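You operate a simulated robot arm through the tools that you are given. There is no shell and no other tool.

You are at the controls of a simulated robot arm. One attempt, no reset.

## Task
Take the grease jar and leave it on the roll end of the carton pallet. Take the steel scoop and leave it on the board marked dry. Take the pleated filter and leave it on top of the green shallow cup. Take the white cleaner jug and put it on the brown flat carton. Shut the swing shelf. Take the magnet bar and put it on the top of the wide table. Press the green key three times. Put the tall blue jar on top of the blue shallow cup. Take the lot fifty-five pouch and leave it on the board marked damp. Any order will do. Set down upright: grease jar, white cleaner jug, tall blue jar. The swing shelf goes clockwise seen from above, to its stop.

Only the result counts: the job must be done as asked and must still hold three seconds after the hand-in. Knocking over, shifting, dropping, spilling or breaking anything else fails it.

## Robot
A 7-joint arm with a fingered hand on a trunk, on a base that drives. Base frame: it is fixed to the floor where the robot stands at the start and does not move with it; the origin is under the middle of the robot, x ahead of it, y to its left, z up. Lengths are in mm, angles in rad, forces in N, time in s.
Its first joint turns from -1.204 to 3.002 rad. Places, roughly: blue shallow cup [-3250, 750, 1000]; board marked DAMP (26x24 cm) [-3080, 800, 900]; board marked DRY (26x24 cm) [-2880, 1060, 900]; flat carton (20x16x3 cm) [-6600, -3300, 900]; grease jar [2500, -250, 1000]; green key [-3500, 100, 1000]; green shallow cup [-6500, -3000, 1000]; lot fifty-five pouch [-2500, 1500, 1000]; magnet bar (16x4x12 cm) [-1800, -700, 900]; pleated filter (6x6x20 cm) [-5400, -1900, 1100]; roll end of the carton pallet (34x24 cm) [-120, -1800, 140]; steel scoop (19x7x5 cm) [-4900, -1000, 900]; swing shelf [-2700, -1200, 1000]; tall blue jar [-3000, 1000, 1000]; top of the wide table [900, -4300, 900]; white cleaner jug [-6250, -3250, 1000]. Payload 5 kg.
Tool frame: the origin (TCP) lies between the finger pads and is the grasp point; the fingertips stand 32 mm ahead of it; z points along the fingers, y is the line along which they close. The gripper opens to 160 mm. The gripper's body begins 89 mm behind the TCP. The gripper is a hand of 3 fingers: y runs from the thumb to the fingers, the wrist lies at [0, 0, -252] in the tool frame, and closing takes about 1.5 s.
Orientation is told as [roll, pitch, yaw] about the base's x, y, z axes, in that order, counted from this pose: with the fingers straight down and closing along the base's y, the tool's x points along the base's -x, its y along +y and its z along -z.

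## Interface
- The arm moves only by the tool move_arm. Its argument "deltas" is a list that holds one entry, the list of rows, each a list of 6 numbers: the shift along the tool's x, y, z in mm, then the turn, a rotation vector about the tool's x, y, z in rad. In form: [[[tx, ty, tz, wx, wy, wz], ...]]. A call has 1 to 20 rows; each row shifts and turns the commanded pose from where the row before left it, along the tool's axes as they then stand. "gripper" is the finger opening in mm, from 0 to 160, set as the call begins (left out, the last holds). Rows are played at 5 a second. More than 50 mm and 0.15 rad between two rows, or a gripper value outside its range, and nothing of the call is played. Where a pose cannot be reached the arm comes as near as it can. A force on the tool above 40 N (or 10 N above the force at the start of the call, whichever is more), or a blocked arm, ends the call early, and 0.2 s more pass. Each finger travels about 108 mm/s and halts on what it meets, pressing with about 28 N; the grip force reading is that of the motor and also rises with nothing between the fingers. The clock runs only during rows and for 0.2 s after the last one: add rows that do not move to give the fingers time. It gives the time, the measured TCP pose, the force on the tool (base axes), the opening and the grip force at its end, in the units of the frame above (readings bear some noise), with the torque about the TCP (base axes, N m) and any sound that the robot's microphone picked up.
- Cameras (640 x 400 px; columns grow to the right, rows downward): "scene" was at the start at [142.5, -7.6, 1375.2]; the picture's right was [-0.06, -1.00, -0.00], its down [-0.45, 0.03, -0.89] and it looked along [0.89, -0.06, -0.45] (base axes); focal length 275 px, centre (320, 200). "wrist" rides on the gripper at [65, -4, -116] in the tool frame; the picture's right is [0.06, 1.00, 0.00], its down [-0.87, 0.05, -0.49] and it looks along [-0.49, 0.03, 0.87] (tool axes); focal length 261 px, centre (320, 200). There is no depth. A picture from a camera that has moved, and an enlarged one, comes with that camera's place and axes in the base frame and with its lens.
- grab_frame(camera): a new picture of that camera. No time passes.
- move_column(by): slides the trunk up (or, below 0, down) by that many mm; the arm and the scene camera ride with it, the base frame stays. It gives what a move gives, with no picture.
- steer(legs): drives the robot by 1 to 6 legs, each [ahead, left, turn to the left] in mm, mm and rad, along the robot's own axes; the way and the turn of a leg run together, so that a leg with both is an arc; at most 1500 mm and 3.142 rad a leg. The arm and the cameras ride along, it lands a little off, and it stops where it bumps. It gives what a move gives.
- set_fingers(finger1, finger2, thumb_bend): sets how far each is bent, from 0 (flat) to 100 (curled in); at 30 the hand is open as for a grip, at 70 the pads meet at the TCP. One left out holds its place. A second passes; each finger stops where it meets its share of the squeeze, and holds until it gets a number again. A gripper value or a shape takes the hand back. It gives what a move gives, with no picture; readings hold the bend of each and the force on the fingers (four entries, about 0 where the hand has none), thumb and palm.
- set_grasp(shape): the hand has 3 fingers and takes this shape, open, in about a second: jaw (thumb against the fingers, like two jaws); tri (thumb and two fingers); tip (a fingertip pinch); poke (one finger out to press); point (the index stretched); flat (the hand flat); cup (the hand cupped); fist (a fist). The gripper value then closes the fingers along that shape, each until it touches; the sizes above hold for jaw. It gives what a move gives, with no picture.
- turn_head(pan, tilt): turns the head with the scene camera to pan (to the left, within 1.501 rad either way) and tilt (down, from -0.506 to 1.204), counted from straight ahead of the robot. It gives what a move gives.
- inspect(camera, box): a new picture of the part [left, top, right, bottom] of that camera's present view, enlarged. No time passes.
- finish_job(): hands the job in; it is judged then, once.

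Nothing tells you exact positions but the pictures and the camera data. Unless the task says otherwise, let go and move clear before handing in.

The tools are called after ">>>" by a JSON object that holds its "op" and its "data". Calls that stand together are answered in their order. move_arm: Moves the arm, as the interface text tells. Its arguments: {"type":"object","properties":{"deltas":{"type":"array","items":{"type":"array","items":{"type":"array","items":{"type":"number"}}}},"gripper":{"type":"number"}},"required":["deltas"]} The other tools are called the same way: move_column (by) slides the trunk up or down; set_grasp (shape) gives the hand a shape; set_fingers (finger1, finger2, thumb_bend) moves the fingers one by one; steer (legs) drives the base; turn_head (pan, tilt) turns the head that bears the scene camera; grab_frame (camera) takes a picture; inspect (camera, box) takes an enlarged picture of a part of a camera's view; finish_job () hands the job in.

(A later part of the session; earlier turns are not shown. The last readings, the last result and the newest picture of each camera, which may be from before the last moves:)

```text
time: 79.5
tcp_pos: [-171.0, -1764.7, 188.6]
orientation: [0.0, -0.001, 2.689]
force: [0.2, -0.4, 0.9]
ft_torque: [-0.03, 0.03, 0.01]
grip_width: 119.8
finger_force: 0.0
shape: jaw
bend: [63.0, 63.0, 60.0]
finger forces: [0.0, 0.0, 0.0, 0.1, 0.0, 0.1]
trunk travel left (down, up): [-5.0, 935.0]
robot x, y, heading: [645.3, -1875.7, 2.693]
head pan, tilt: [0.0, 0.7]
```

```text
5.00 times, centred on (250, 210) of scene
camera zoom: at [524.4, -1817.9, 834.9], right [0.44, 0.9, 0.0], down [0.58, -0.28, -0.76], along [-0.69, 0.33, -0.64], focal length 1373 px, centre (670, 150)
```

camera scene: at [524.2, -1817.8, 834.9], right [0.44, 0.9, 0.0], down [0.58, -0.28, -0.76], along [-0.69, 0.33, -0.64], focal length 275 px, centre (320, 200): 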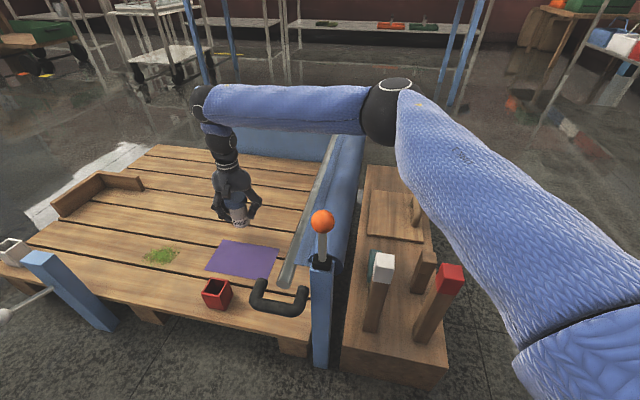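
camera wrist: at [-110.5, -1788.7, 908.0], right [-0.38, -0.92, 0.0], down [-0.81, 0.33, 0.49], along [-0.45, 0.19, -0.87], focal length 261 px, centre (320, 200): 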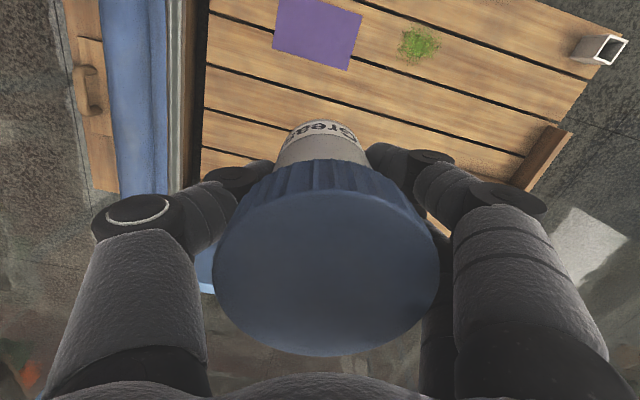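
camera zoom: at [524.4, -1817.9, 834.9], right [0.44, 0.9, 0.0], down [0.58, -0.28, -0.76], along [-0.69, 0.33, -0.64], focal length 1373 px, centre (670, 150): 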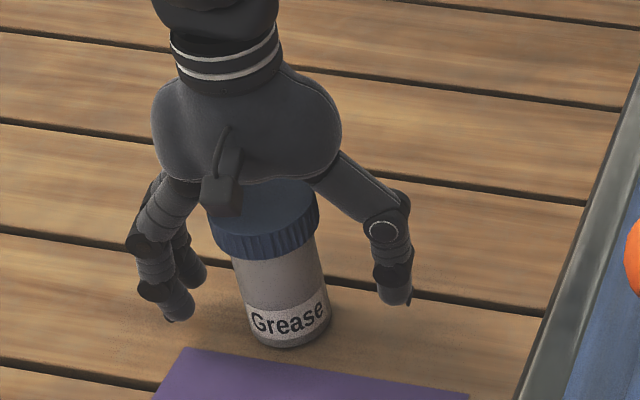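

>>> {"op": "move_arm", "data": {"deltas": [[[0, 0, -20, 0, 0, 0], [0, 0, -40, 0, 0, 0], [0, 0, -40, 0, 0, 0], [0, 0, -40, 0, 0, 0], [0, 0, -40, 0, 0, 0], [0, 0, -40, 0, 0, 0], [0, 0, -40, 0, 0, 0], [0, 0, -40, 0, 0, 0], [0, 0, 0, 0, 0, 0]]]}}

>>> {"op": "move_column", "data": {"by": 675}}

>>> {"op": "grab_frame", "data": {"camera": "scene"}}

>>> {"op": "turn_head", "data": {"pan": 1.0, "tilt": 0.4}}

>>> {"op": "grab_frame", "data": {"camera": "scene"}}

>>> {"op": "turn_head", "data": {"pan": 0.2, "tilt": 0.25}}

>>> {"op": "grab_frame", "data": {"camera": "scene"}}

```text
time: 81.5
tcp_pos: [-169.1, -1761.6, 490.5]
orientation: [-0.001, -0.001, 2.688]
force: [-0.1, 0.3, 0.0]
ft_torque: [0.03, -0.02, 0.01]
grip_width: 119.6
finger_force: 0.1
shape: jaw
bend: [63.0, 63.0, 60.0]
finger forces: [0.1, 0.0, 0.1, 0.0, 0.0, 0.0]
trunk travel left (down, up): [-5.0, 935.0]
robot x, y, heading: [643.7, -1873.5, 2.692]
head pan, tilt: [0.0, 0.7]
```

```text
refused: 675 is not a number from -400 to 400
```

```text
taken
camera scene: at [524.5, -1817.9, 835.0], right [0.44, 0.9, 0.0], down [0.58, -0.28, -0.76], along [-0.69, 0.33, -0.64], focal length 275 px, centre (320, 200)
```

scene: 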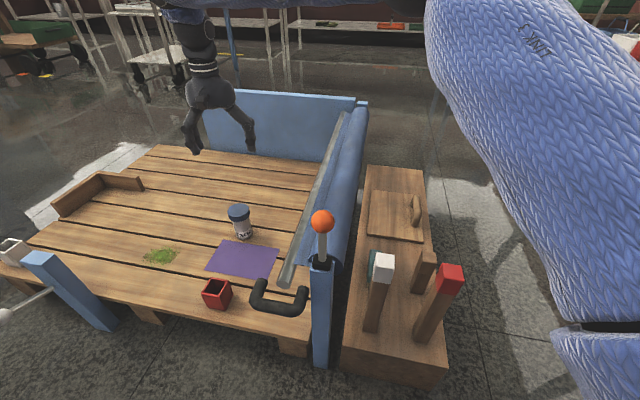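

```text
time: 82.8
tcp_pos: [-170.1, -1760.8, 490.4]
orientation: [0.0, 0.0, 2.69]
force: [0.1, -0.2, 0.0]
ft_torque: [0.02, 0.02, 0.02]
grip_width: 119.8
finger_force: 0.1
shape: jaw
bend: [63.0, 63.0, 60.0]
finger forces: [0.0, 0.1, 0.0, 0.0, 0.1, 0.0]
trunk travel left (down, up): [-5.0, 935.0]
robot x, y, heading: [642.9, -1877.2, 2.688]
head pan, tilt: [1.0, 0.4]
```

```text
taken
camera scene: at [521.6, -1903.2, 861.8], right [-0.52, 0.85, 0.0], down [0.33, 0.2, -0.92], along [-0.79, -0.48, -0.39], focal length 275 px, centre (320, 200)
```

scene: 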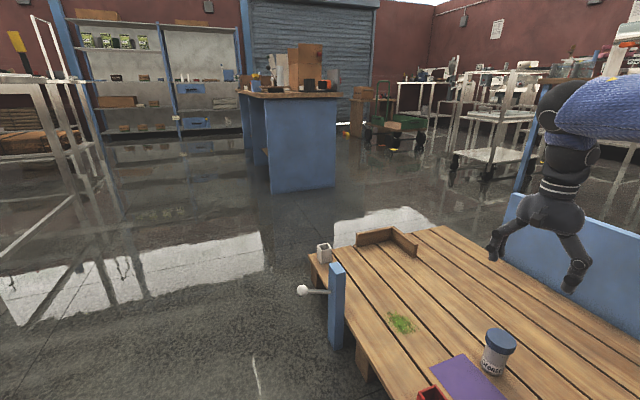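

```text
time: 83.9
tcp_pos: [-170.4, -1761.2, 490.3]
orientation: [0.002, 0.0, 2.688]
force: [-0.1, -0.3, -0.4]
ft_torque: [-0.01, -0.01, 0.0]
grip_width: 119.5
finger_force: 0.0
shape: jaw
bend: [63.0, 63.0, 60.0]
finger forces: [0.0, 0.0, 0.0, 0.0, 0.1, 0.0]
trunk travel left (down, up): [-5.0, 935.0]
robot x, y, heading: [645.2, -1873.6, 2.69]
head pan, tilt: [0.201, 0.25]
```

```text
taken
camera scene: at [510.3, -1831.8, 875.8], right [0.25, 0.97, 0.0], down [0.24, -0.06, -0.97], along [-0.94, 0.24, -0.25], focal length 275 px, centre (320, 200)
```

scene: 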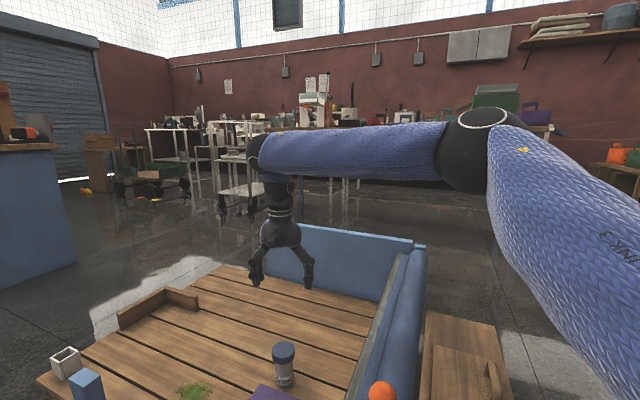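

The grease jar stands upright on the roll end. Now I'll raise the trunk, tuck the arm and drive round towards the long wooden table for the magnet bar.

>>> {"op": "move_column", "data": {"by": 400}}

>>> {"op": "move_column", "data": {"by": 350}}

>>> {"op": "move_arm", "data": {"deltas": [[[40, -20, 0, 0, 0, 0], [40, -20, 0, 0, 0, 0], [40, -20, 0, 0, 0, 0], [40, -20, 0, 0, 0, 0], [40, -20, 0, 0, 0, 0], [40, -20, 0, 0, 0, 0], [20, -20, -20, 0, 0, 0], [0, 0, -30, 0, 0, 0], [0, 0, 0, 0, 0, 0]]]}}

>>> {"op": "steer", "data": {"legs": [[5, -525, 0], [616, -424, 0], [944, 346, 0]]}}

>>> {"op": "turn_head", "data": {"pan": 0.0, "tilt": 0.45}}

>>> {"op": "grab_frame", "data": {"camera": "scene"}}

```text
time: 87.8
tcp_pos: [-170.0, -1761.1, 889.3]
orientation: [0.001, 0.0, 2.688]
force: [0.0, -0.3, -0.8]
ft_torque: [0.05, 0.01, -0.04]
grip_width: 119.7
finger_force: 0.0
shape: jaw
bend: [63.0, 63.0, 60.0]
finger forces: [0.0, 0.1, 0.0, 0.0, 0.0, 0.0]
trunk travel left (down, up): [-405.0, 535.0]
robot x, y, heading: [643.7, -1879.2, 2.685]
head pan, tilt: [0.201, 0.25]
```

```text
time: 91.2
tcp_pos: [-169.3, -1761.6, 1240.9]
orientation: [0.0, 0.001, 2.688]
force: [0.2, -0.2, 0.6]
ft_torque: [-0.02, 0.02, 0.02]
grip_width: 119.6
finger_force: 0.1
shape: jaw
bend: [63.0, 63.0, 60.0]
finger forces: [0.1, 0.1, 0.0, 0.0, 0.0, 0.0]
trunk travel left (down, up): [-755.0, 185.0]
robot x, y, heading: [642.3, -1875.9, 2.693]
head pan, tilt: [0.201, 0.25]
```

```text
time: 93.2
tcp_pos: [122.6, -1749.0, 1287.9]
orientation: [0.0, 0.003, 2.688]
force: [-0.1, 0.5, 0.4]
ft_torque: [-0.01, 0.0, 0.0]
grip_width: 119.7
finger_force: 0.1
shape: jaw
bend: [63.0, 63.0, 60.0]
finger forces: [0.1, 0.0, 0.0, 0.0, 0.1, 0.0]
trunk travel left (down, up): [-755.0, 185.0]
robot x, y, heading: [648.0, -1874.1, 2.693]
head pan, tilt: [0.201, 0.25]
```

```text
time: 104.9
tcp_pos: [-1055.4, -506.0, 1288.6]
orientation: [0.0, 0.002, 2.698]
force: [0.0, -0.2, 0.1]
ft_torque: [0.0, -0.04, 0.01]
grip_width: 119.7
finger_force: 0.0
shape: jaw
bend: [63.0, 63.0, 60.0]
finger forces: [0.0, 0.1, 0.1, 0.1, 0.1, 0.0]
trunk travel left (down, up): [-755.0, 185.0]
robot x, y, heading: [-533.6, -625.5, 2.699]
head pan, tilt: [0.201, 0.25]
```

```text
time: 105.7
tcp_pos: [-1055.1, -506.0, 1288.4]
orientation: [0.0, 0.0, 2.698]
force: [-0.1, -0.4, -0.7]
ft_torque: [0.0, 0.01, 0.0]
grip_width: 119.6
finger_force: 0.0
shape: jaw
bend: [63.0, 63.0, 60.0]
finger forces: [0.0, 0.0, 0.0, 0.0, 0.0, 0.1]
trunk travel left (down, up): [-755.0, 185.0]
robot x, y, heading: [-533.6, -626.2, 2.699]
head pan, tilt: [0.0, 0.45]
```

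```text
taken
camera scene: at [-660.2, -566.7, 1607.2], right [0.43, 0.9, 0.0], down [0.39, -0.19, -0.9], along [-0.81, 0.39, -0.43], focal length 275 px, centre (320, 200)
```

scene: 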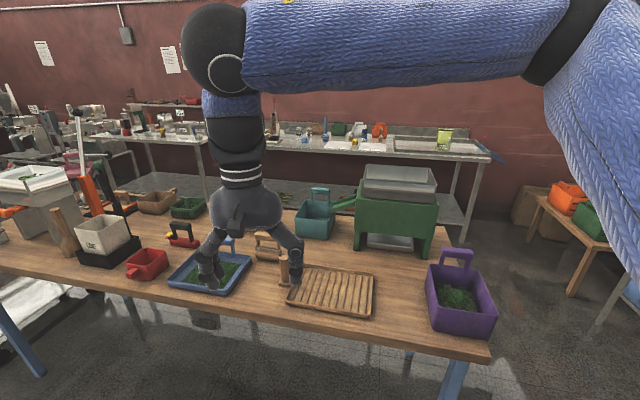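

>>> {"op": "inspect", "data": {"camera": "scene", "box": [0, 170, 300, 320]}}

>>> {"op": "turn_head", "data": {"pan": 0.8, "tilt": 0.45}}

>>> {"op": "grab_frame", "data": {"camera": "scene"}}

```text
2.13 times, centred on (150, 245) of scene
camera zoom: at [-660.2, -566.7, 1607.2], right [0.43, 0.9, 0.0], down [0.39, -0.19, -0.9], along [-0.81, 0.39, -0.43], focal length 586 px, centre (683, 104)
```

zoom: 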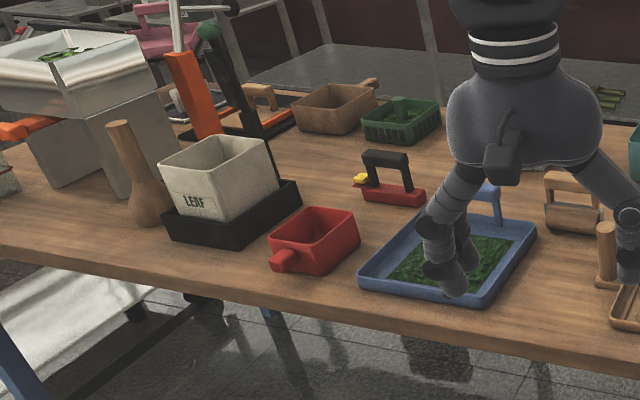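

```text
time: 106.8
tcp_pos: [-1054.3, -506.4, 1287.8]
orientation: [0.0, 0.001, 2.697]
force: [-0.4, -0.7, -0.3]
ft_torque: [-0.02, 0.01, -0.02]
grip_width: 119.8
finger_force: 0.0
shape: jaw
bend: [63.0, 63.0, 60.0]
finger forces: [0.0, 0.1, 0.0, 0.0, 0.0, 0.0]
trunk travel left (down, up): [-755.0, 185.0]
robot x, y, heading: [-530.9, -626.3, 2.696]
head pan, tilt: [0.799, 0.45]
```

```text
taken
camera scene: at [-663.4, -638.0, 1607.1], right [-0.35, 0.94, 0.0], down [0.41, 0.15, -0.9], along [-0.84, -0.31, -0.44], focal length 275 px, centre (320, 200)
```

scene: 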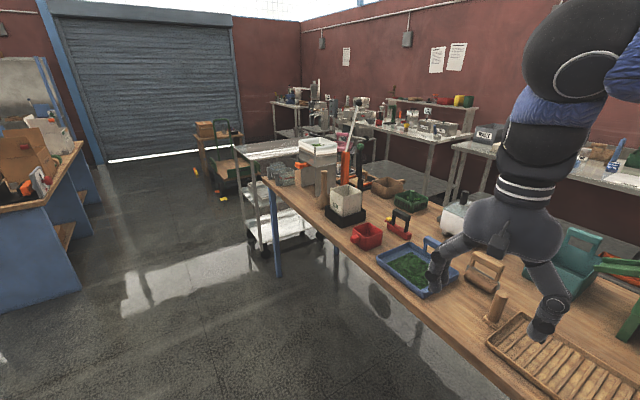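

The magnet bar is the red bar with the black handle near (-1840, -670). Driving up to the table edge in front of it.

>>> {"op": "steer", "data": {"legs": [[480, 740, 0], [0, 0, -0.29]]}}

>>> {"op": "turn_head", "data": {"pan": 0.1, "tilt": 0.75}}

>>> {"op": "grab_frame", "data": {"camera": "scene"}}

>>> {"op": "grab_frame", "data": {"camera": "wrist"}}

```text
time: 112.3
tcp_pos: [-1742.4, -846.7, 1288.5]
orientation: [-0.001, 0.001, 2.444]
force: [-0.4, 0.5, 0.3]
ft_torque: [-0.02, 0.02, 0.01]
grip_width: 119.7
finger_force: 0.0
shape: jaw
bend: [63.0, 63.0, 60.0]
finger forces: [0.0, 0.0, 0.1, 0.1, 0.1, 0.0]
trunk travel left (down, up): [-755.0, 185.0]
robot x, y, heading: [-1267.0, -1092.3, 2.444]
head pan, tilt: [0.799, 0.45]
```

```text
time: 113.4
tcp_pos: [-1742.7, -846.3, 1287.5]
orientation: [0.0, 0.0, 2.442]
force: [-0.5, -0.6, 0.2]
ft_torque: [-0.02, 0.01, -0.02]
grip_width: 120.0
finger_force: 0.0
shape: jaw
bend: [63.0, 63.0, 60.0]
finger forces: [0.1, 0.1, 0.1, 0.0, 0.0, 0.1]
trunk travel left (down, up): [-755.0, 185.0]
robot x, y, heading: [-1269.3, -1094.9, 2.445]
head pan, tilt: [0.099, 0.75]
```

```text
taken
camera scene: at [-1373.9, -1017.0, 1580.7], right [0.56, 0.83, 0.0], down [0.56, -0.38, -0.73], along [-0.6, 0.41, -0.68], focal length 275 px, centre (320, 200)
```

scene: 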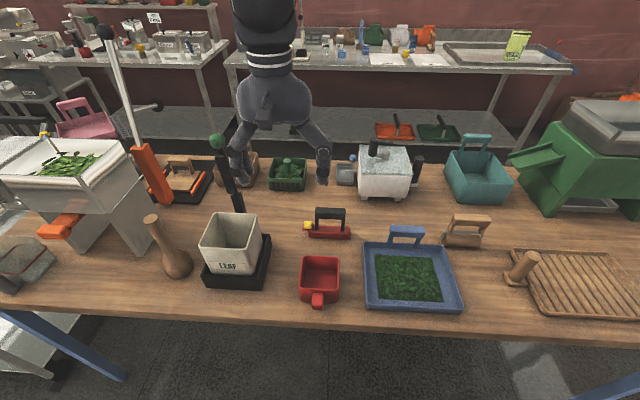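

```text
taken
camera wrist: at [-1690.0, -884.9, 1403.7], right [-0.59, -0.8, 0.0], down [-0.7, 0.52, 0.49], along [-0.4, 0.29, -0.87], focal length 261 px, centre (320, 200)
```

wrist: 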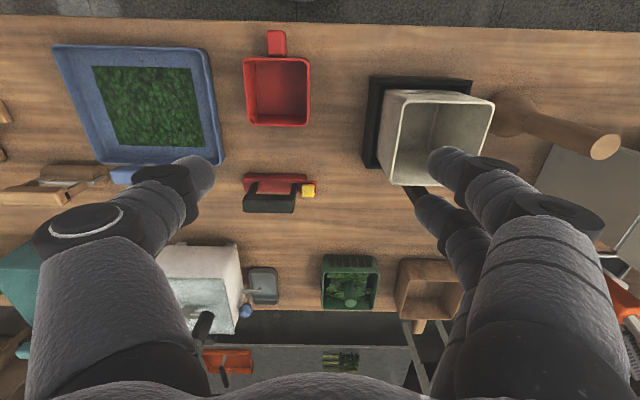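

>>> {"op": "inspect", "data": {"camera": "scene", "box": [280, 190, 380, 260]}}

>>> {"op": "inspect", "data": {"camera": "wrist", "box": [220, 150, 340, 230]}}

```text
5.71 times, centred on (330, 225) of scene
camera zoom: at [-1373.9, -1017.0, 1580.7], right [0.56, 0.83, 0.0], down [0.56, -0.38, -0.73], along [-0.6, 0.41, -0.68], focal length 1569 px, centre (263, 57)
```

zoom: 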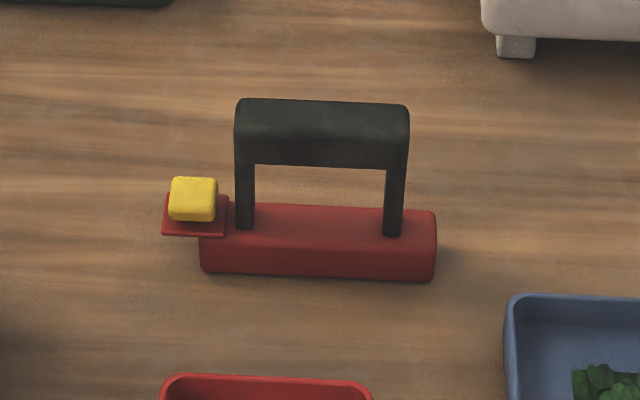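

```text
5.00 times, centred on (280, 190) of wrist
camera zoom: at [-1690.0, -884.9, 1403.7], right [-0.59, -0.8, 0.0], down [-0.7, 0.52, 0.49], along [-0.4, 0.29, -0.87], focal length 1303 px, centre (520, 250)
```

zoom: 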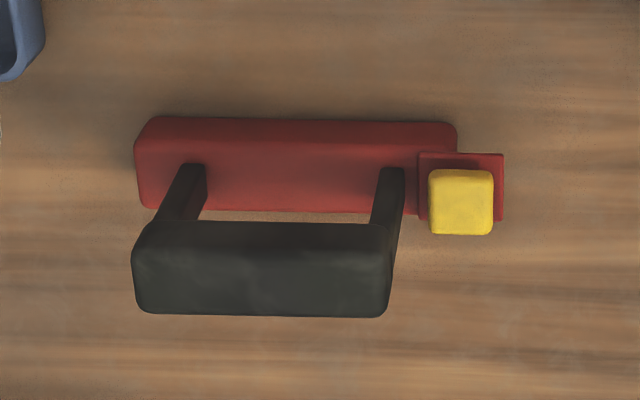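

The bar lies along the current finger line, so I need to turn the hand 90° and take it by the black handle. Moving above it and turning.

>>> {"op": "move_arm", "data": {"deltas": [[[-36, -16, 0, 0, 0, 0], [-36, -16, 0, 0, 0, 0], [-36, -16, 0, 0, 0, 0], [-36, -16, 0, 0, 0, 0], [-36, -16, 0, 0, 0, 0], [0, 0, 0, 0, 0, 0.14], [0, 0, 0, 0, 0, 0.14], [0, 0, 0, 0, 0, 0.14], [0, 0, 0, 0, 0, 0.14], [0, 0, 0, 0, 0, 0.14], [0, 0, 0, 0, 0, 0.14], [0, 0, 0, 0, 0, 0.14], [0, 0, 0, 0, 0, 0.14], [0, 0, 0, 0, 0, 0.14], [0, 0, 0, 0, 0, 0.14], [0, 0, 0, 0, 0, 0.114], [0, 0, 40, 0, 0, 0], [0, 0, 40, 0, 0, 0], [0, 0, 0, 0, 0, 0]]], "gripper": 100}}

>>> {"op": "grab_frame", "data": {"camera": "wrist"}}

>>> {"op": "grab_frame", "data": {"camera": "scene"}}

```text
time: 117.4
tcp_pos: [-1827.6, -671.0, 1208.1]
orientation: [0.001, 0.001, 0.929]
force: [0.0, -0.9, -0.6]
ft_torque: [-0.01, 0.02, 0.01]
grip_width: 100.2
finger_force: 0.1
shape: jaw
bend: [70.0, 70.0, 68.0]
finger forces: [0.0, 0.0, 0.0, 0.0, 0.0, 0.0]
trunk travel left (down, up): [-755.0, 185.0]
robot x, y, heading: [-1268.9, -1095.5, 2.44]
head pan, tilt: [0.099, 0.75]
```

```text
taken
camera wrist: at [-1863.2, -724.9, 1323.3], right [-0.84, 0.55, 0.0], down [0.48, 0.73, 0.49], along [0.27, 0.41, -0.87], focal length 261 px, centre (320, 200)
```

wrist: 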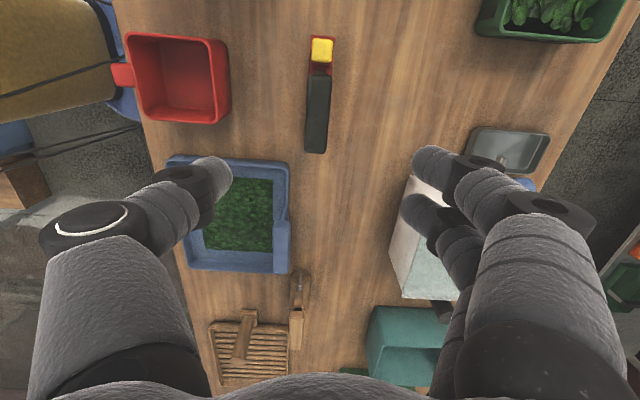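

```text
taken
camera scene: at [-1373.3, -1018.0, 1580.8], right [0.56, 0.83, 0.0], down [0.56, -0.38, -0.73], along [-0.6, 0.41, -0.68], focal length 275 px, centre (320, 200)
```

scene: 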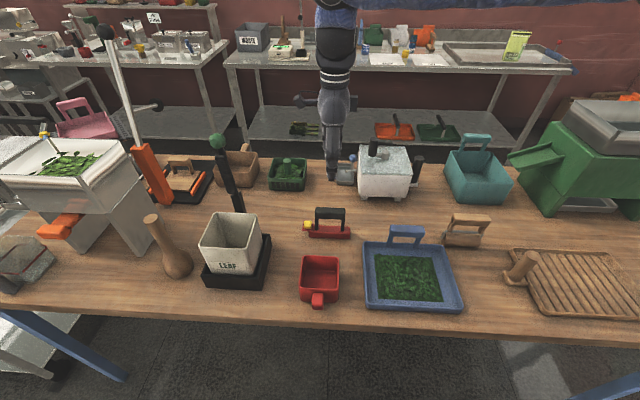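

>>> {"op": "move_arm", "data": {"deltas": [[[0, 0, 45, 0, 0, 0], [0, 0, 45, 0, 0, 0], [0, 0, 45, 0, 0, 0], [0, 0, 40, 0, 0, 0], [0, 0, 30, 0, 0, 0], [0, 0, 15, 0, 0, 0], [0, 0, 0, 0, 0, 0]]]}}

>>> {"op": "inspect", "data": {"camera": "scene", "box": [260, 130, 400, 260]}}

>>> {"op": "grab_frame", "data": {"camera": "wrist"}}

```text
time: 119.0
tcp_pos: [-1827.8, -668.7, 988.1]
orientation: [-0.001, -0.001, 0.929]
force: [-0.2, 0.5, 0.4]
ft_torque: [0.02, -0.02, 0.02]
grip_width: 100.5
finger_force: 0.2
shape: jaw
bend: [70.0, 70.0, 68.0]
finger forces: [0.1, 0.0, 0.0, 0.0, 0.0, 0.0]
trunk travel left (down, up): [-755.0, 185.0]
robot x, y, heading: [-1270.1, -1096.2, 2.443]
head pan, tilt: [0.099, 0.75]
```

```text
3.08 times, centred on (330, 195) of scene
camera zoom: at [-1373.6, -1017.1, 1580.7], right [0.56, 0.83, 0.0], down [0.56, -0.38, -0.73], along [-0.6, 0.41, -0.68], focal length 845 px, centre (289, 215)
```

zoom: 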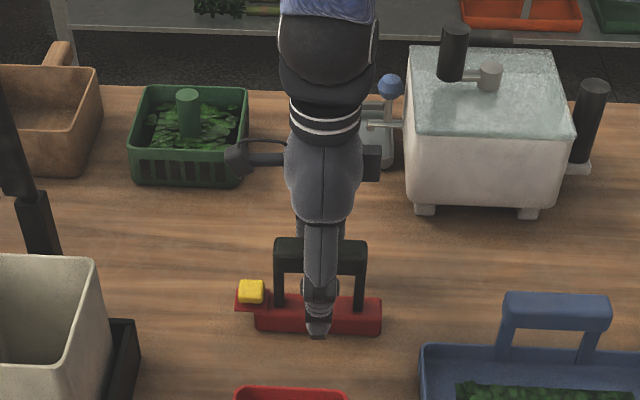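

```text
taken
camera wrist: at [-1864.3, -723.5, 1102.6], right [-0.84, 0.55, 0.0], down [0.48, 0.73, 0.49], along [0.27, 0.41, -0.87], focal length 261 px, centre (320, 200)
```

wrist: 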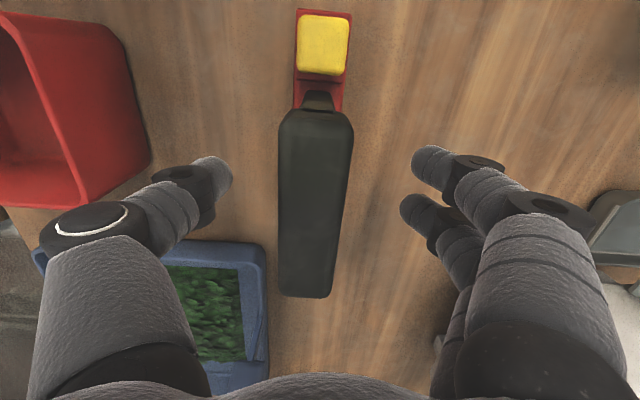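

>>> {"op": "move_arm", "data": {"deltas": [[[0, 0, 5, 0, 0, 0], [0, 0, 0, 0, 0, 0], [0, 0, 0, 0, 0, 0], [0, 0, 0, 0, 0, 0], [0, 0, 0, 0, 0, 0], [0, 0, 0, 0, 0, 0], [0, 0, 0, 0, 0, 0], [0, 0, 0, 0, 0, 0], [0, 0, 0, 0, 0, 0]]], "gripper": 10}}

>>> {"op": "move_arm", "data": {"deltas": [[[0, 0, -20, 0, 0, 0], [0, 0, -20, 0, 0, 0], [0, 0, 0, 0, 0, 0]]]}}

>>> {"op": "inspect", "data": {"camera": "scene", "box": [260, 130, 400, 260]}}

```text
time: 121.0
tcp_pos: [-1829.5, -667.9, 983.0]
orientation: [0.001, 0.0, 0.929]
force: [-0.6, 0.1, -0.3]
ft_torque: [0.02, -0.01, -0.01]
grip_width: 10.5
finger_force: 0.0
shape: jaw
bend: [71.0, 71.0, 70.0]
finger forces: [0.0, 0.1, 0.0, 0.0, 0.5, 0.1]
trunk travel left (down, up): [-755.0, 185.0]
robot x, y, heading: [-1265.6, -1094.8, 2.444]
head pan, tilt: [0.099, 0.75]
```

```text
time: 121.8
tcp_pos: [-1830.0, -669.4, 1020.7]
orientation: [-0.001, -0.001, 0.929]
force: [-0.3, 1.4, -2.7]
ft_torque: [-0.02, -0.01, 0.01]
grip_width: 10.0
finger_force: 0.0
shape: jaw
bend: [71.0, 71.0, 70.0]
finger forces: [0.9, 0.4, 0.0, 0.0, 1.2, 0.0]
trunk travel left (down, up): [-755.0, 185.0]
robot x, y, heading: [-1268.4, -1095.3, 2.441]
head pan, tilt: [0.099, 0.75]
```

```text
3.08 times, centred on (330, 195) of scene
camera zoom: at [-1374.2, -1016.6, 1580.6], right [0.56, 0.83, 0.0], down [0.56, -0.39, -0.73], along [-0.6, 0.41, -0.68], focal length 845 px, centre (289, 215)
```

zoom: 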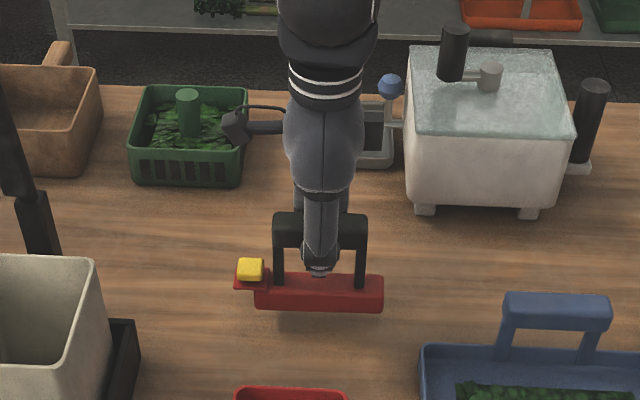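

The fingers closed under the handle bar rather than on it. I'll set the bar back down, open, raise a little and grip the handle itself.

>>> {"op": "move_arm", "data": {"deltas": [[[0, 0, 20, 0, 0, 0], [0, 0, 14, 0, 0, 0], [0, 0, 4, 0, 0, 0], [0, 0, 0, 0, 0, 0]]]}}

>>> {"op": "move_arm", "data": {"deltas": [[[0, 0, 0, 0, 0, 0], [0, 0, 0, 0, 0, 0], [0, 0, 0, 0, 0, 0], [0, 0, 0, 0, 0, 0], [0, 0, 0, 0, 0, 0], [0, 0, 0, 0, 0, 0]]], "gripper": 90}}

>>> {"op": "inspect", "data": {"camera": "scene", "box": [260, 130, 400, 260]}}

>>> {"op": "grab_frame", "data": {"camera": "wrist"}}

```text
time: 122.8
tcp_pos: [-1829.5, -669.4, 985.5]
orientation: [0.0, 0.0, 0.929]
force: [-0.1, -0.2, -0.4]
ft_torque: [0.0, 0.01, -0.02]
grip_width: 10.0
finger_force: 0.0
shape: jaw
bend: [71.0, 71.0, 70.0]
finger forces: [0.0, 0.1, 0.0, 0.0, 0.0, 0.1]
trunk travel left (down, up): [-755.0, 185.0]
robot x, y, heading: [-1268.8, -1095.7, 2.447]
head pan, tilt: [0.099, 0.75]
```

```text
time: 124.2
tcp_pos: [-1829.1, -670.1, 985.5]
orientation: [0.0, 0.001, 0.928]
force: [0.1, -0.3, -0.9]
ft_torque: [0.01, 0.02, 0.0]
grip_width: 89.1
finger_force: 0.2
shape: jaw
bend: [72.0, 72.0, 70.0]
finger forces: [0.0, 0.0, 0.0, 0.1, 0.1, 0.0]
trunk travel left (down, up): [-755.0, 185.0]
robot x, y, heading: [-1269.6, -1093.4, 2.442]
head pan, tilt: [0.099, 0.75]
```

```text
3.08 times, centred on (330, 195) of scene
camera zoom: at [-1373.9, -1017.0, 1580.7], right [0.56, 0.83, 0.0], down [0.56, -0.38, -0.73], along [-0.6, 0.41, -0.68], focal length 845 px, centre (289, 215)
```

zoom: 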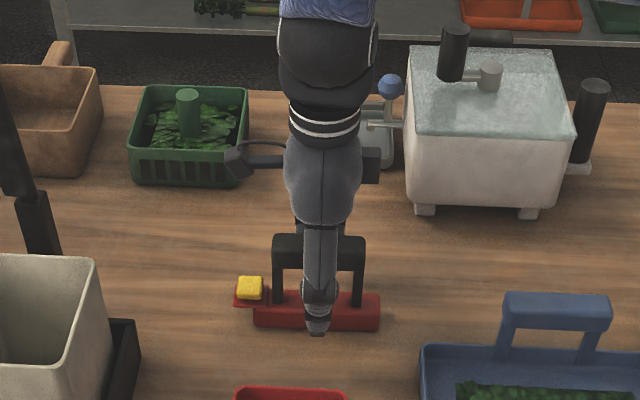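

```text
taken
camera wrist: at [-1864.4, -724.1, 1100.3], right [-0.84, 0.55, 0.0], down [0.48, 0.73, 0.49], along [0.27, 0.41, -0.87], focal length 261 px, centre (320, 200)
```

wrist: 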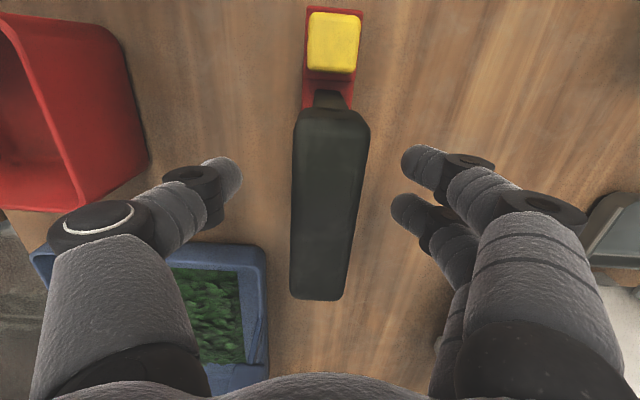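

>>> {"op": "move_arm", "data": {"deltas": [[[0, 0, -12, 0, 0, 0], [0, 0, -12, 0, 0, 0], [0, 0, 0, 0, 0, 0]]]}}

>>> {"op": "move_arm", "data": {"deltas": [[[0, 0, 0, 0, 0, 0], [0, 0, 0, 0, 0, 0], [0, 0, 0, 0, 0, 0], [0, 0, 0, 0, 0, 0], [0, 0, 0, 0, 0, 0], [0, 0, 0, 0, 0, 0], [0, 0, 0, 0, 0, 0], [0, 0, 0, 0, 0, 0]]], "gripper": 5}}

>>> {"op": "inspect", "data": {"camera": "scene", "box": [260, 130, 400, 260]}}

>>> {"op": "grab_frame", "data": {"camera": "wrist"}}

```text
time: 125.0
tcp_pos: [-1831.0, -670.0, 1009.0]
orientation: [-0.002, 0.002, 0.93]
force: [0.1, 0.7, 0.6]
ft_torque: [0.02, 0.02, 0.01]
grip_width: 89.2
finger_force: 0.0
shape: jaw
bend: [72.0, 72.0, 70.0]
finger forces: [0.0, 0.1, 0.1, 0.1, 0.0, 0.0]
trunk travel left (down, up): [-755.0, 185.0]
robot x, y, heading: [-1270.0, -1093.4, 2.446]
head pan, tilt: [0.099, 0.75]
```

```text
time: 126.8
tcp_pos: [-1830.7, -668.6, 1007.9]
orientation: [0.001, -0.001, 0.929]
force: [-1.0, -0.9, -0.4]
ft_torque: [0.02, -0.01, -0.02]
grip_width: 22.6
finger_force: 28.8
shape: jaw
bend: [72.0, 72.0, 70.0]
finger forces: [12.3, 12.5, 0.0, 0.1, 24.8, 0.1]
trunk travel left (down, up): [-755.0, 185.0]
robot x, y, heading: [-1267.6, -1094.6, 2.442]
head pan, tilt: [0.099, 0.75]
```

```text
3.08 times, centred on (330, 195) of scene
camera zoom: at [-1374.1, -1016.9, 1580.7], right [0.56, 0.83, 0.0], down [0.56, -0.38, -0.73], along [-0.6, 0.41, -0.68], focal length 845 px, centre (289, 215)
```

zoom: 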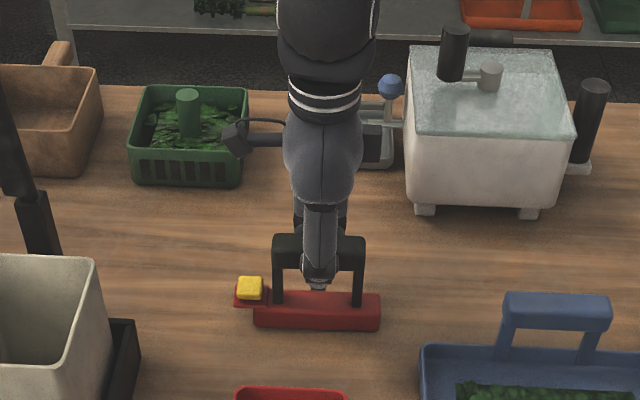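

```text
taken
camera wrist: at [-1865.9, -723.7, 1123.5], right [-0.84, 0.55, 0.0], down [0.48, 0.73, 0.49], along [0.27, 0.41, -0.87], focal length 261 px, centre (320, 200)
```

wrist: 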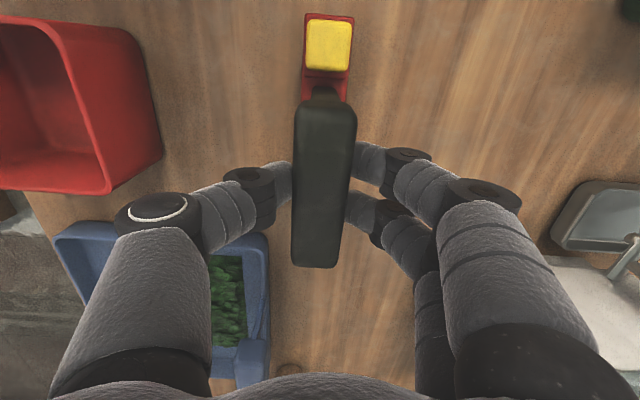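

Now the handle is gripped firmly. Lifting it clear and pulling the arm back.

>>> {"op": "move_arm", "data": {"deltas": [[[0, 0, -20, 0, 0, 0], [0, 0, -40, 0, 0, 0], [0, 0, -40, 0, 0, 0], [0, 0, -40, 0, 0, 0], [0, 0, -40, 0, 0, 0], [0, 0, -40, 0, 0, 0], [0, 0, -40, 0, 0, 0], [0, -40, 0, 0, 0, 0], [0, -40, 0, 0, 0, 0], [0, -40, 0, 0, 0, 0], [0, -40, 0, 0, 0, 0], [0, 0, 0, 0, 0, 0]]]}}

>>> {"op": "grab_frame", "data": {"camera": "scene"}}

>>> {"op": "turn_head", "data": {"pan": 1.45, "tilt": 0.3}}

>>> {"op": "grab_frame", "data": {"camera": "scene"}}

```text
time: 129.4
tcp_pos: [-1804.8, -686.7, 1269.4]
orientation: [-0.001, 0.001, 0.931]
force: [-0.7, -0.3, -1.9]
ft_torque: [0.01, 0.02, 0.02]
grip_width: 22.7
finger_force: 27.5
shape: jaw
bend: [72.0, 72.0, 70.0]
finger forces: [12.5, 12.7, 0.0, 0.0, 25.2, 0.0]
out of reach, approached as far as the arm can: row 8, 9, 10, 11
trunk travel left (down, up): [-755.0, 185.0]
robot x, y, heading: [-1270.9, -1093.7, 2.449]
head pan, tilt: [0.099, 0.75]
```

```text
taken
camera scene: at [-1373.8, -1017.0, 1580.7], right [0.56, 0.83, 0.0], down [0.56, -0.38, -0.73], along [-0.6, 0.41, -0.68], focal length 275 px, centre (320, 200)
```

scene: 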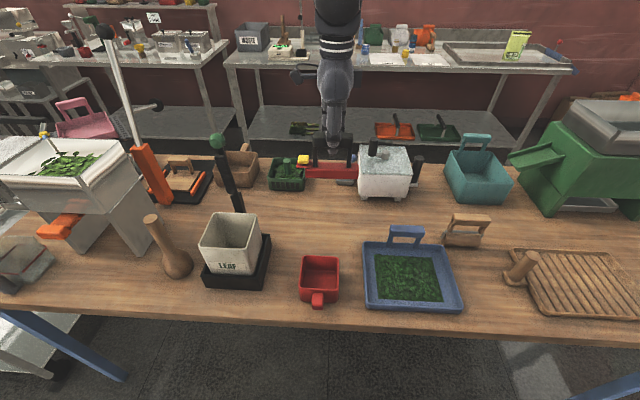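

```text
time: 130.9
tcp_pos: [-1805.9, -686.3, 1269.0]
orientation: [-0.003, 0.0, 0.931]
force: [0.5, 0.5, -2.5]
ft_torque: [-0.01, 0.03, 0.01]
grip_width: 22.7
finger_force: 27.9
shape: jaw
bend: [72.0, 72.0, 70.0]
finger forces: [12.6, 12.7, 0.0, 0.0, 25.2, 0.0]
trunk travel left (down, up): [-755.0, 185.0]
robot x, y, heading: [-1266.7, -1097.7, 2.442]
head pan, tilt: [1.45, 0.3]
```

```text
taken
camera scene: at [-1373.8, -1127.3, 1621.1], right [-0.68, 0.73, 0.0], down [0.22, 0.2, -0.96], along [-0.7, -0.65, -0.3], focal length 275 px, centre (320, 200)
```

scene: 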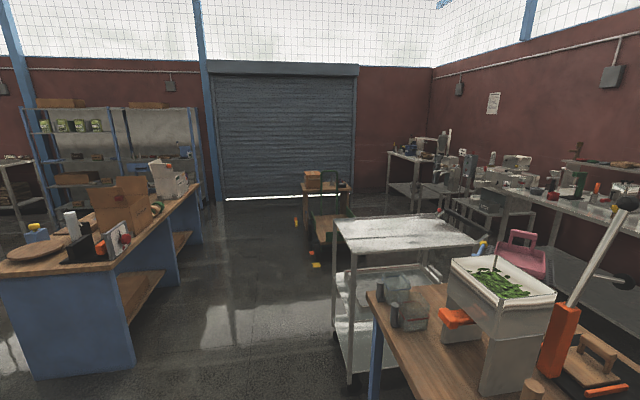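

>>> {"op": "move_arm", "data": {"deltas": [[[0, 0, 0, 0, 0, -0.14], [0, 0, 0, 0, 0, -0.14], [0, 0, 0, 0, 0, -0.14], [0, 0, 0, 0, 0, -0.14], [0, 0, 0, 0, 0, -0.14], [0, 0, 0, 0, 0, -0.14], [0, 0, 0, 0, 0, -0.14], [0, 0, 0, 0, 0, -0.14], [0, 0, 0, 0, 0, -0.14], [0, 0, 0, 0, 0, -0.14], [0, 0, 0, 0, 0, -0.114], [0, 0, 0, 0, 0, 0]]]}}

>>> {"op": "grab_frame", "data": {"camera": "wrist"}}

```text
time: 133.5
tcp_pos: [-1806.0, -686.1, 1270.1]
orientation: [0.001, 0.0, 2.445]
force: [-0.2, -0.3, -1.7]
ft_torque: [0.01, 0.01, -0.02]
grip_width: 22.5
finger_force: 27.9
shape: jaw
bend: [72.0, 72.0, 70.0]
finger forces: [12.4, 12.7, 0.0, 0.0, 25.2, 0.1]
trunk travel left (down, up): [-755.0, 185.0]
robot x, y, heading: [-1265.9, -1091.6, 2.444]
head pan, tilt: [1.45, 0.3]
```

```text
taken
camera wrist: at [-1752.3, -725.6, 1384.4], right [-0.59, -0.81, 0.0], down [-0.7, 0.52, 0.49], along [-0.4, 0.29, -0.87], focal length 261 px, centre (320, 200)
```

wrist: 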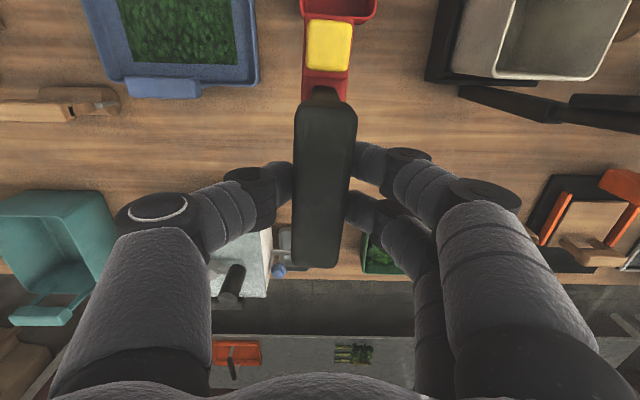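

>>> {"op": "move_arm", "data": {"deltas": [[[40, 0, 0, 0, 0, 0], [40, 0, 0, 0, 0, 0], [40, 0, 0, 0, 0, 0], [20, 0, -10, 0, 0, 0], [0, 0, 0, 0, 0, 0]]]}}

>>> {"op": "steer", "data": {"legs": [[-308, 467, 0], [0, 0, 2.64], [606, -236, 0]]}}

>>> {"op": "turn_head", "data": {"pan": 0.3, "tilt": 0.35}}

>>> {"op": "grab_frame", "data": {"camera": "scene"}}

```text
time: 134.7
tcp_pos: [-1699.2, -776.9, 1280.0]
orientation: [0.001, 0.002, 2.443]
force: [-0.5, 0.2, -2.6]
ft_torque: [-0.01, -0.04, 0.05]
grip_width: 22.7
finger_force: 28.0
shape: jaw
bend: [72.0, 72.0, 70.0]
finger forces: [12.4, 12.5, 0.0, 0.0, 24.9, 0.0]
trunk travel left (down, up): [-755.0, 185.0]
robot x, y, heading: [-1268.1, -1096.2, 2.446]
head pan, tilt: [1.45, 0.3]
```

```text
time: 147.4
tcp_pos: [-1125.7, -2796.1, 1278.0]
orientation: [0.0, 0.002, -1.21]
force: [0.1, 0.1, -2.7]
ft_torque: [0.01, -0.04, 0.0]
grip_width: 22.6
finger_force: 28.9
shape: jaw
bend: [72.0, 72.0, 70.0]
finger forces: [12.3, 12.5, 0.0, 0.1, 24.6, 0.0]
trunk travel left (down, up): [-755.0, 185.0]
robot x, y, heading: [-1344.1, -2309.4, -1.207]
head pan, tilt: [1.45, 0.3]
```

```text
time: 148.8
tcp_pos: [-1124.5, -2796.6, 1279.4]
orientation: [0.001, 0.0, -1.211]
force: [0.1, -0.6, -1.7]
ft_torque: [-0.02, 0.02, 0.0]
grip_width: 22.6
finger_force: 28.1
shape: jaw
bend: [72.0, 72.0, 70.0]
finger forces: [12.3, 12.4, 0.1, 0.1, 24.7, 0.0]
trunk travel left (down, up): [-755.0, 185.0]
robot x, y, heading: [-1346.2, -2305.6, -1.211]
head pan, tilt: [0.3, 0.351]
```

```text
taken
camera scene: at [-1269.0, -2431.2, 1616.3], right [-0.79, -0.61, 0.0], down [-0.21, 0.27, -0.94], along [0.58, -0.74, -0.34], focal length 275 px, centre (320, 200)
```

scene: 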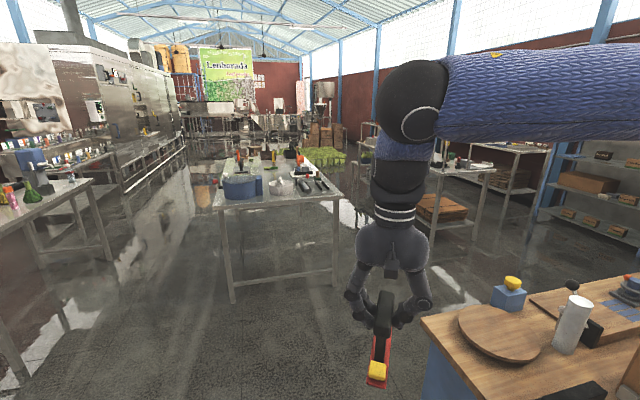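

>>> {"op": "steer", "data": {"legs": [[830, 377, 0], [0, 0, 0.52], [420, -480, 0]]}}

>>> {"op": "turn_head", "data": {"pan": 0.1, "tilt": 0.5}}

>>> {"op": "grab_frame", "data": {"camera": "scene"}}

```text
time: 158.2
tcp_pos: [-301.0, -3961.5, 1277.9]
orientation: [0.001, 0.001, -0.734]
force: [0.7, -0.7, -1.3]
ft_torque: [0.03, -0.01, -0.04]
grip_width: 23.0
finger_force: 28.0
shape: jaw
bend: [72.0, 72.0, 70.0]
finger forces: [12.2, 12.4, 0.0, 0.1, 24.8, 0.0]
trunk travel left (down, up): [-755.0, 185.0]
robot x, y, heading: [-718.9, -3624.8, -0.738]
head pan, tilt: [0.3, 0.351]
```

```text
time: 159.0
tcp_pos: [-300.6, -3960.5, 1277.7]
orientation: [-0.001, 0.0, -0.734]
force: [0.1, -0.6, -2.3]
ft_torque: [0.0, -0.02, -0.01]
grip_width: 22.4
finger_force: 27.6
shape: jaw
bend: [72.0, 72.0, 70.0]
finger forces: [12.4, 12.5, 0.1, 0.0, 24.8, 0.1]
trunk travel left (down, up): [-755.0, 185.0]
robot x, y, heading: [-722.1, -3628.2, -0.732]
head pan, tilt: [0.099, 0.499]
```

```text
taken
camera scene: at [-608.0, -3716.3, 1602.7], right [-0.59, -0.81, 0.0], down [-0.39, 0.28, -0.88], along [0.71, -0.52, -0.48], focal length 275 px, centre (320, 200)
```

scene: 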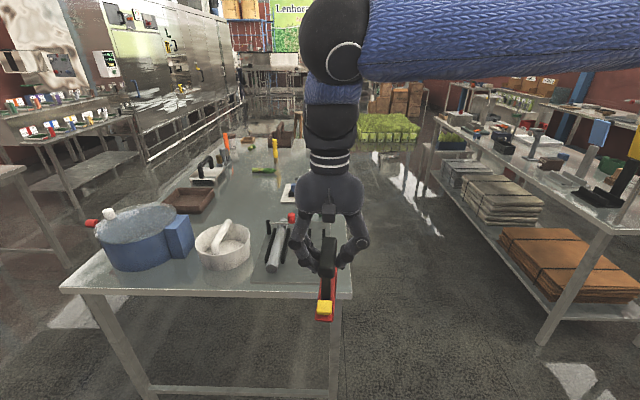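

>>> {"op": "steer", "data": {"legs": [[150, 550, 0]]}}

>>> {"op": "turn_head", "data": {"pan": -0.25, "tilt": 0.5}}

>>> {"op": "grab_frame", "data": {"camera": "scene"}}

>>> {"op": "turn_head", "data": {"pan": 0.35, "tilt": 0.5}}

>>> {"op": "grab_frame", "data": {"camera": "scene"}}

```text
time: 162.2
tcp_pos: [184.7, -3651.3, 1280.0]
orientation: [0.0, 0.002, -0.738]
force: [-0.1, 0.9, -2.3]
ft_torque: [-0.01, 0.04, -0.01]
grip_width: 22.6
finger_force: 28.1
shape: jaw
bend: [72.0, 72.0, 70.0]
finger forces: [12.3, 12.4, 0.0, 0.1, 24.8, 0.1]
trunk travel left (down, up): [-755.0, 185.0]
robot x, y, heading: [-234.9, -3320.1, -0.741]
head pan, tilt: [0.099, 0.499]
```

```text
time: 163.1
tcp_pos: [185.1, -3651.8, 1280.0]
orientation: [0.0, 0.002, -0.737]
force: [-0.1, 0.0, -2.5]
ft_torque: [0.02, -0.04, -0.02]
grip_width: 22.8
finger_force: 28.1
shape: jaw
bend: [72.0, 72.0, 70.0]
finger forces: [12.4, 12.6, 0.0, 0.0, 24.7, 0.0]
trunk travel left (down, up): [-755.0, 185.0]
robot x, y, heading: [-235.0, -3317.7, -0.738]
head pan, tilt: [-0.25, 0.499]
```

```text
taken
camera scene: at [-144.9, -3429.4, 1602.6], right [-0.83, -0.55, 0.0], down [-0.26, 0.4, -0.88], along [0.48, -0.73, -0.48], focal length 275 px, centre (320, 200)
```

scene: 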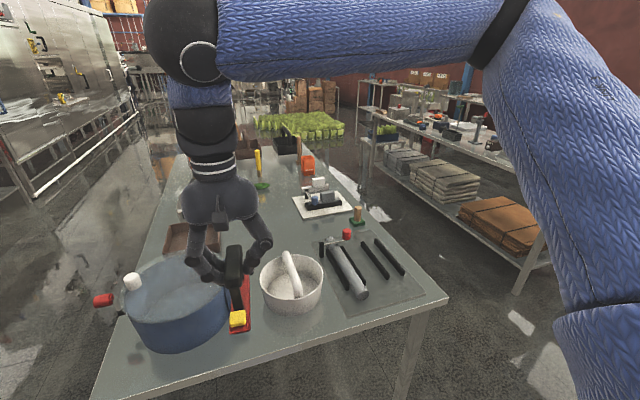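

```text
time: 164.1
tcp_pos: [184.9, -3652.6, 1278.9]
orientation: [-0.002, 0.002, -0.736]
force: [-0.5, -0.3, -2.5]
ft_torque: [0.01, -0.02, -0.01]
grip_width: 22.6
finger_force: 28.4
shape: jaw
bend: [72.0, 72.0, 70.0]
finger forces: [12.2, 12.5, 0.1, 0.1, 24.7, 0.0]
trunk travel left (down, up): [-755.0, 185.0]
robot x, y, heading: [-232.4, -3314.7, -0.74]
head pan, tilt: [0.351, 0.499]
```

```text
taken
camera scene: at [-110.7, -3387.7, 1602.6], right [-0.38, -0.93, 0.0], down [-0.44, 0.18, -0.88], along [0.81, -0.33, -0.48], focal length 275 px, centre (320, 200)
```

scene: 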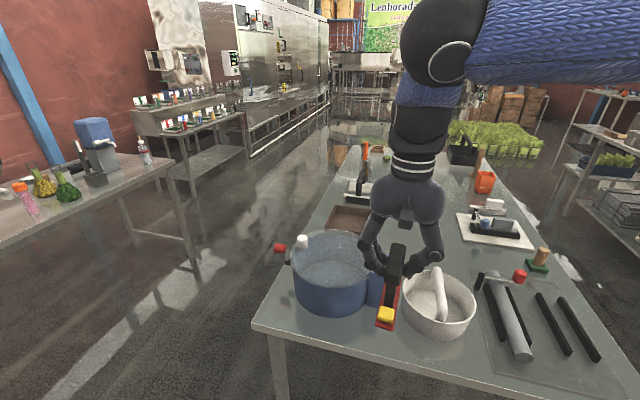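

The wide table has free space in its middle. I'll go round to its north-east side, where that spot is within reach.

>>> {"op": "move_column", "data": {"by": 80}}

>>> {"op": "steer", "data": {"legs": [[0, 0, -1.53], [-698, 570, 0], [-7, 600, 0]]}}

>>> {"op": "turn_head", "data": {"pan": 0.3, "tilt": 0.7}}

>>> {"op": "grab_frame", "data": {"camera": "scene"}}

>>> {"op": "grab_frame", "data": {"camera": "wrist"}}

```text
time: 165.2
tcp_pos: [185.0, -3652.7, 1358.7]
orientation: [0.001, 0.001, -0.736]
force: [-0.1, -0.1, -2.4]
ft_torque: [0.01, 0.02, 0.01]
grip_width: 22.9
finger_force: 27.9
shape: jaw
bend: [72.0, 72.0, 70.0]
finger forces: [12.3, 12.5, 0.0, 0.1, 24.8, 0.0]
trunk travel left (down, up): [-835.0, 105.0]
robot x, y, heading: [-230.4, -3315.2, -0.736]
head pan, tilt: [0.351, 0.499]
```

```text
time: 176.7
tcp_pos: [824.7, -3926.8, 1360.3]
orientation: [0.0, 0.0, -2.238]
force: [0.3, 0.0, -2.5]
ft_torque: [0.02, 0.0, -0.03]
grip_width: 22.5
finger_force: 27.9
shape: jaw
bend: [72.0, 72.0, 70.0]
finger forces: [12.4, 12.7, 0.0, 0.0, 24.9, 0.0]
trunk travel left (down, up): [-835.0, 105.0]
robot x, y, heading: [1126.9, -3482.7, -2.235]
head pan, tilt: [0.351, 0.499]
```

```text
time: 177.4
tcp_pos: [825.0, -3925.7, 1357.7]
orientation: [0.001, 0.001, -2.238]
force: [-0.2, -0.2, -2.2]
ft_torque: [-0.01, 0.01, -0.02]
grip_width: 22.6
finger_force: 27.6
shape: jaw
bend: [72.0, 72.0, 70.0]
finger forces: [12.4, 12.7, 0.0, 0.1, 25.0, 0.0]
trunk travel left (down, up): [-835.0, 105.0]
robot x, y, heading: [1130.3, -3488.1, -2.237]
head pan, tilt: [0.3, 0.7]
```

```text
taken
camera scene: at [1067.9, -3607.2, 1665.0], right [-0.93, 0.36, 0.0], down [0.23, 0.6, -0.77], along [-0.27, -0.71, -0.64], focal length 275 px, centre (320, 200)
```

scene: 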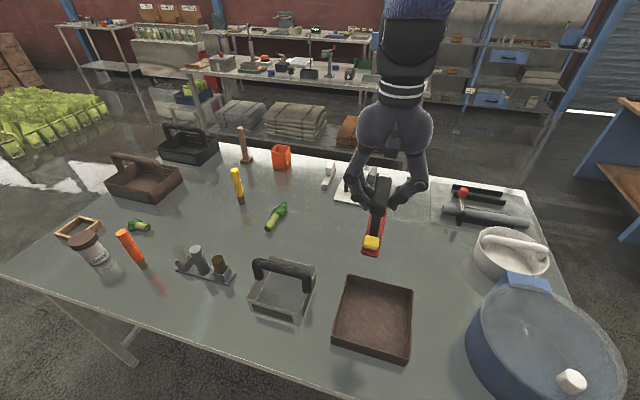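

```text
taken
camera wrist: at [862.4, -3873.1, 1474.5], right [0.82, -0.57, 0.0], down [-0.5, -0.72, 0.49], along [-0.28, -0.4, -0.87], focal length 261 px, centre (320, 200)
```

wrist: 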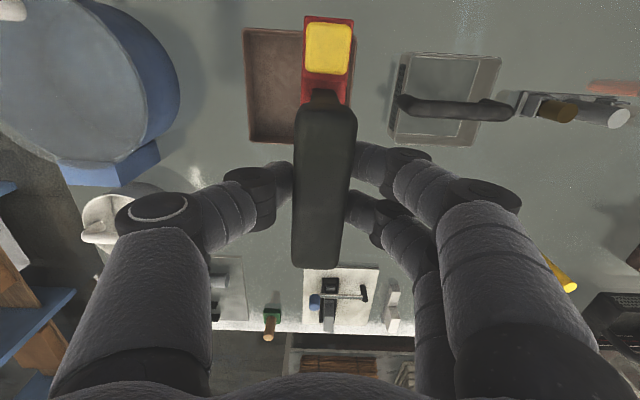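

>>> {"op": "move_arm", "data": {"deltas": [[[-36, 21.4, 0, 0, 0, 0], [-36, 21.4, 0, 0, 0, 0], [-36, 21.4, 0, 0, 0, 0], [-36, 21.4, 0, 0, 0, 0], [-36, 21.4, 0, 0, 0, 0], [-36, 21.4, 0, 0, 0, 0], [-36, 21.4, 0, 0, 0, 0], [-36, 21.4, 0, 0, 0, 0], [0, 0, 40, 0, 0, 0], [0, 0, 40, 0, 0, 0], [0, 0, 40, 0, 0, 0], [0, 0, 40, 0, 0, 0], [0, 0, 0, 0, 0, 0]]]}}

>>> {"op": "grab_frame", "data": {"camera": "scene"}}

>>> {"op": "grab_frame", "data": {"camera": "wrist"}}

```text
time: 180.2
tcp_pos: [780.8, -4256.6, 1201.5]
orientation: [0.002, 0.001, -2.238]
force: [0.6, 0.5, -2.3]
ft_torque: [-0.03, 0.04, 0.0]
grip_width: 22.8
finger_force: 28.2
shape: jaw
bend: [72.0, 72.0, 70.0]
finger forces: [12.3, 12.5, 0.0, 0.1, 24.8, 0.1]
trunk travel left (down, up): [-835.0, 105.0]
robot x, y, heading: [1127.1, -3490.6, -2.238]
head pan, tilt: [0.3, 0.7]
```

```text
taken
camera scene: at [1069.6, -3606.9, 1665.1], right [-0.93, 0.36, 0.0], down [0.23, 0.6, -0.77], along [-0.27, -0.71, -0.64], focal length 275 px, centre (320, 200)
```

scene: 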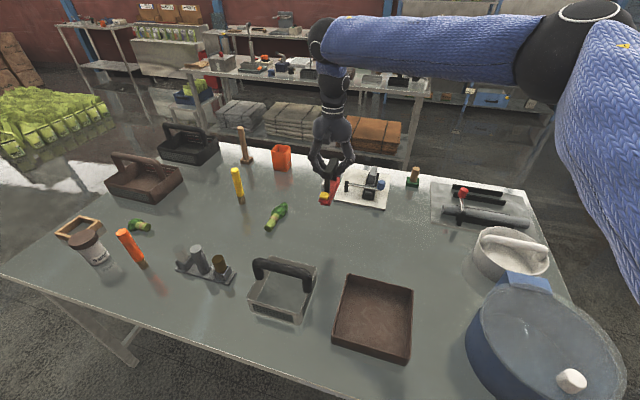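

```text
taken
camera wrist: at [819.5, -4203.1, 1317.2], right [0.82, -0.57, 0.0], down [-0.49, -0.72, 0.49], along [-0.28, -0.4, -0.87], focal length 261 px, centre (320, 200)
```

wrist: 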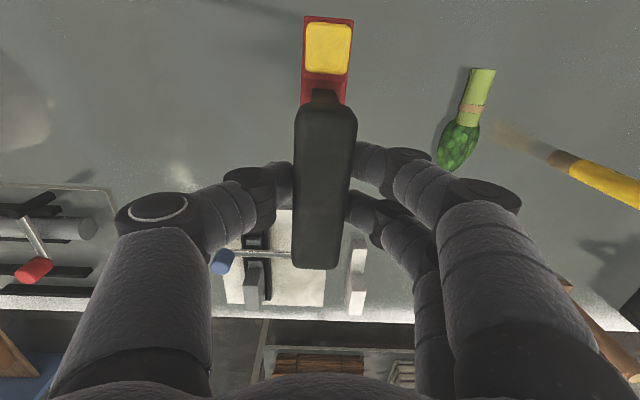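

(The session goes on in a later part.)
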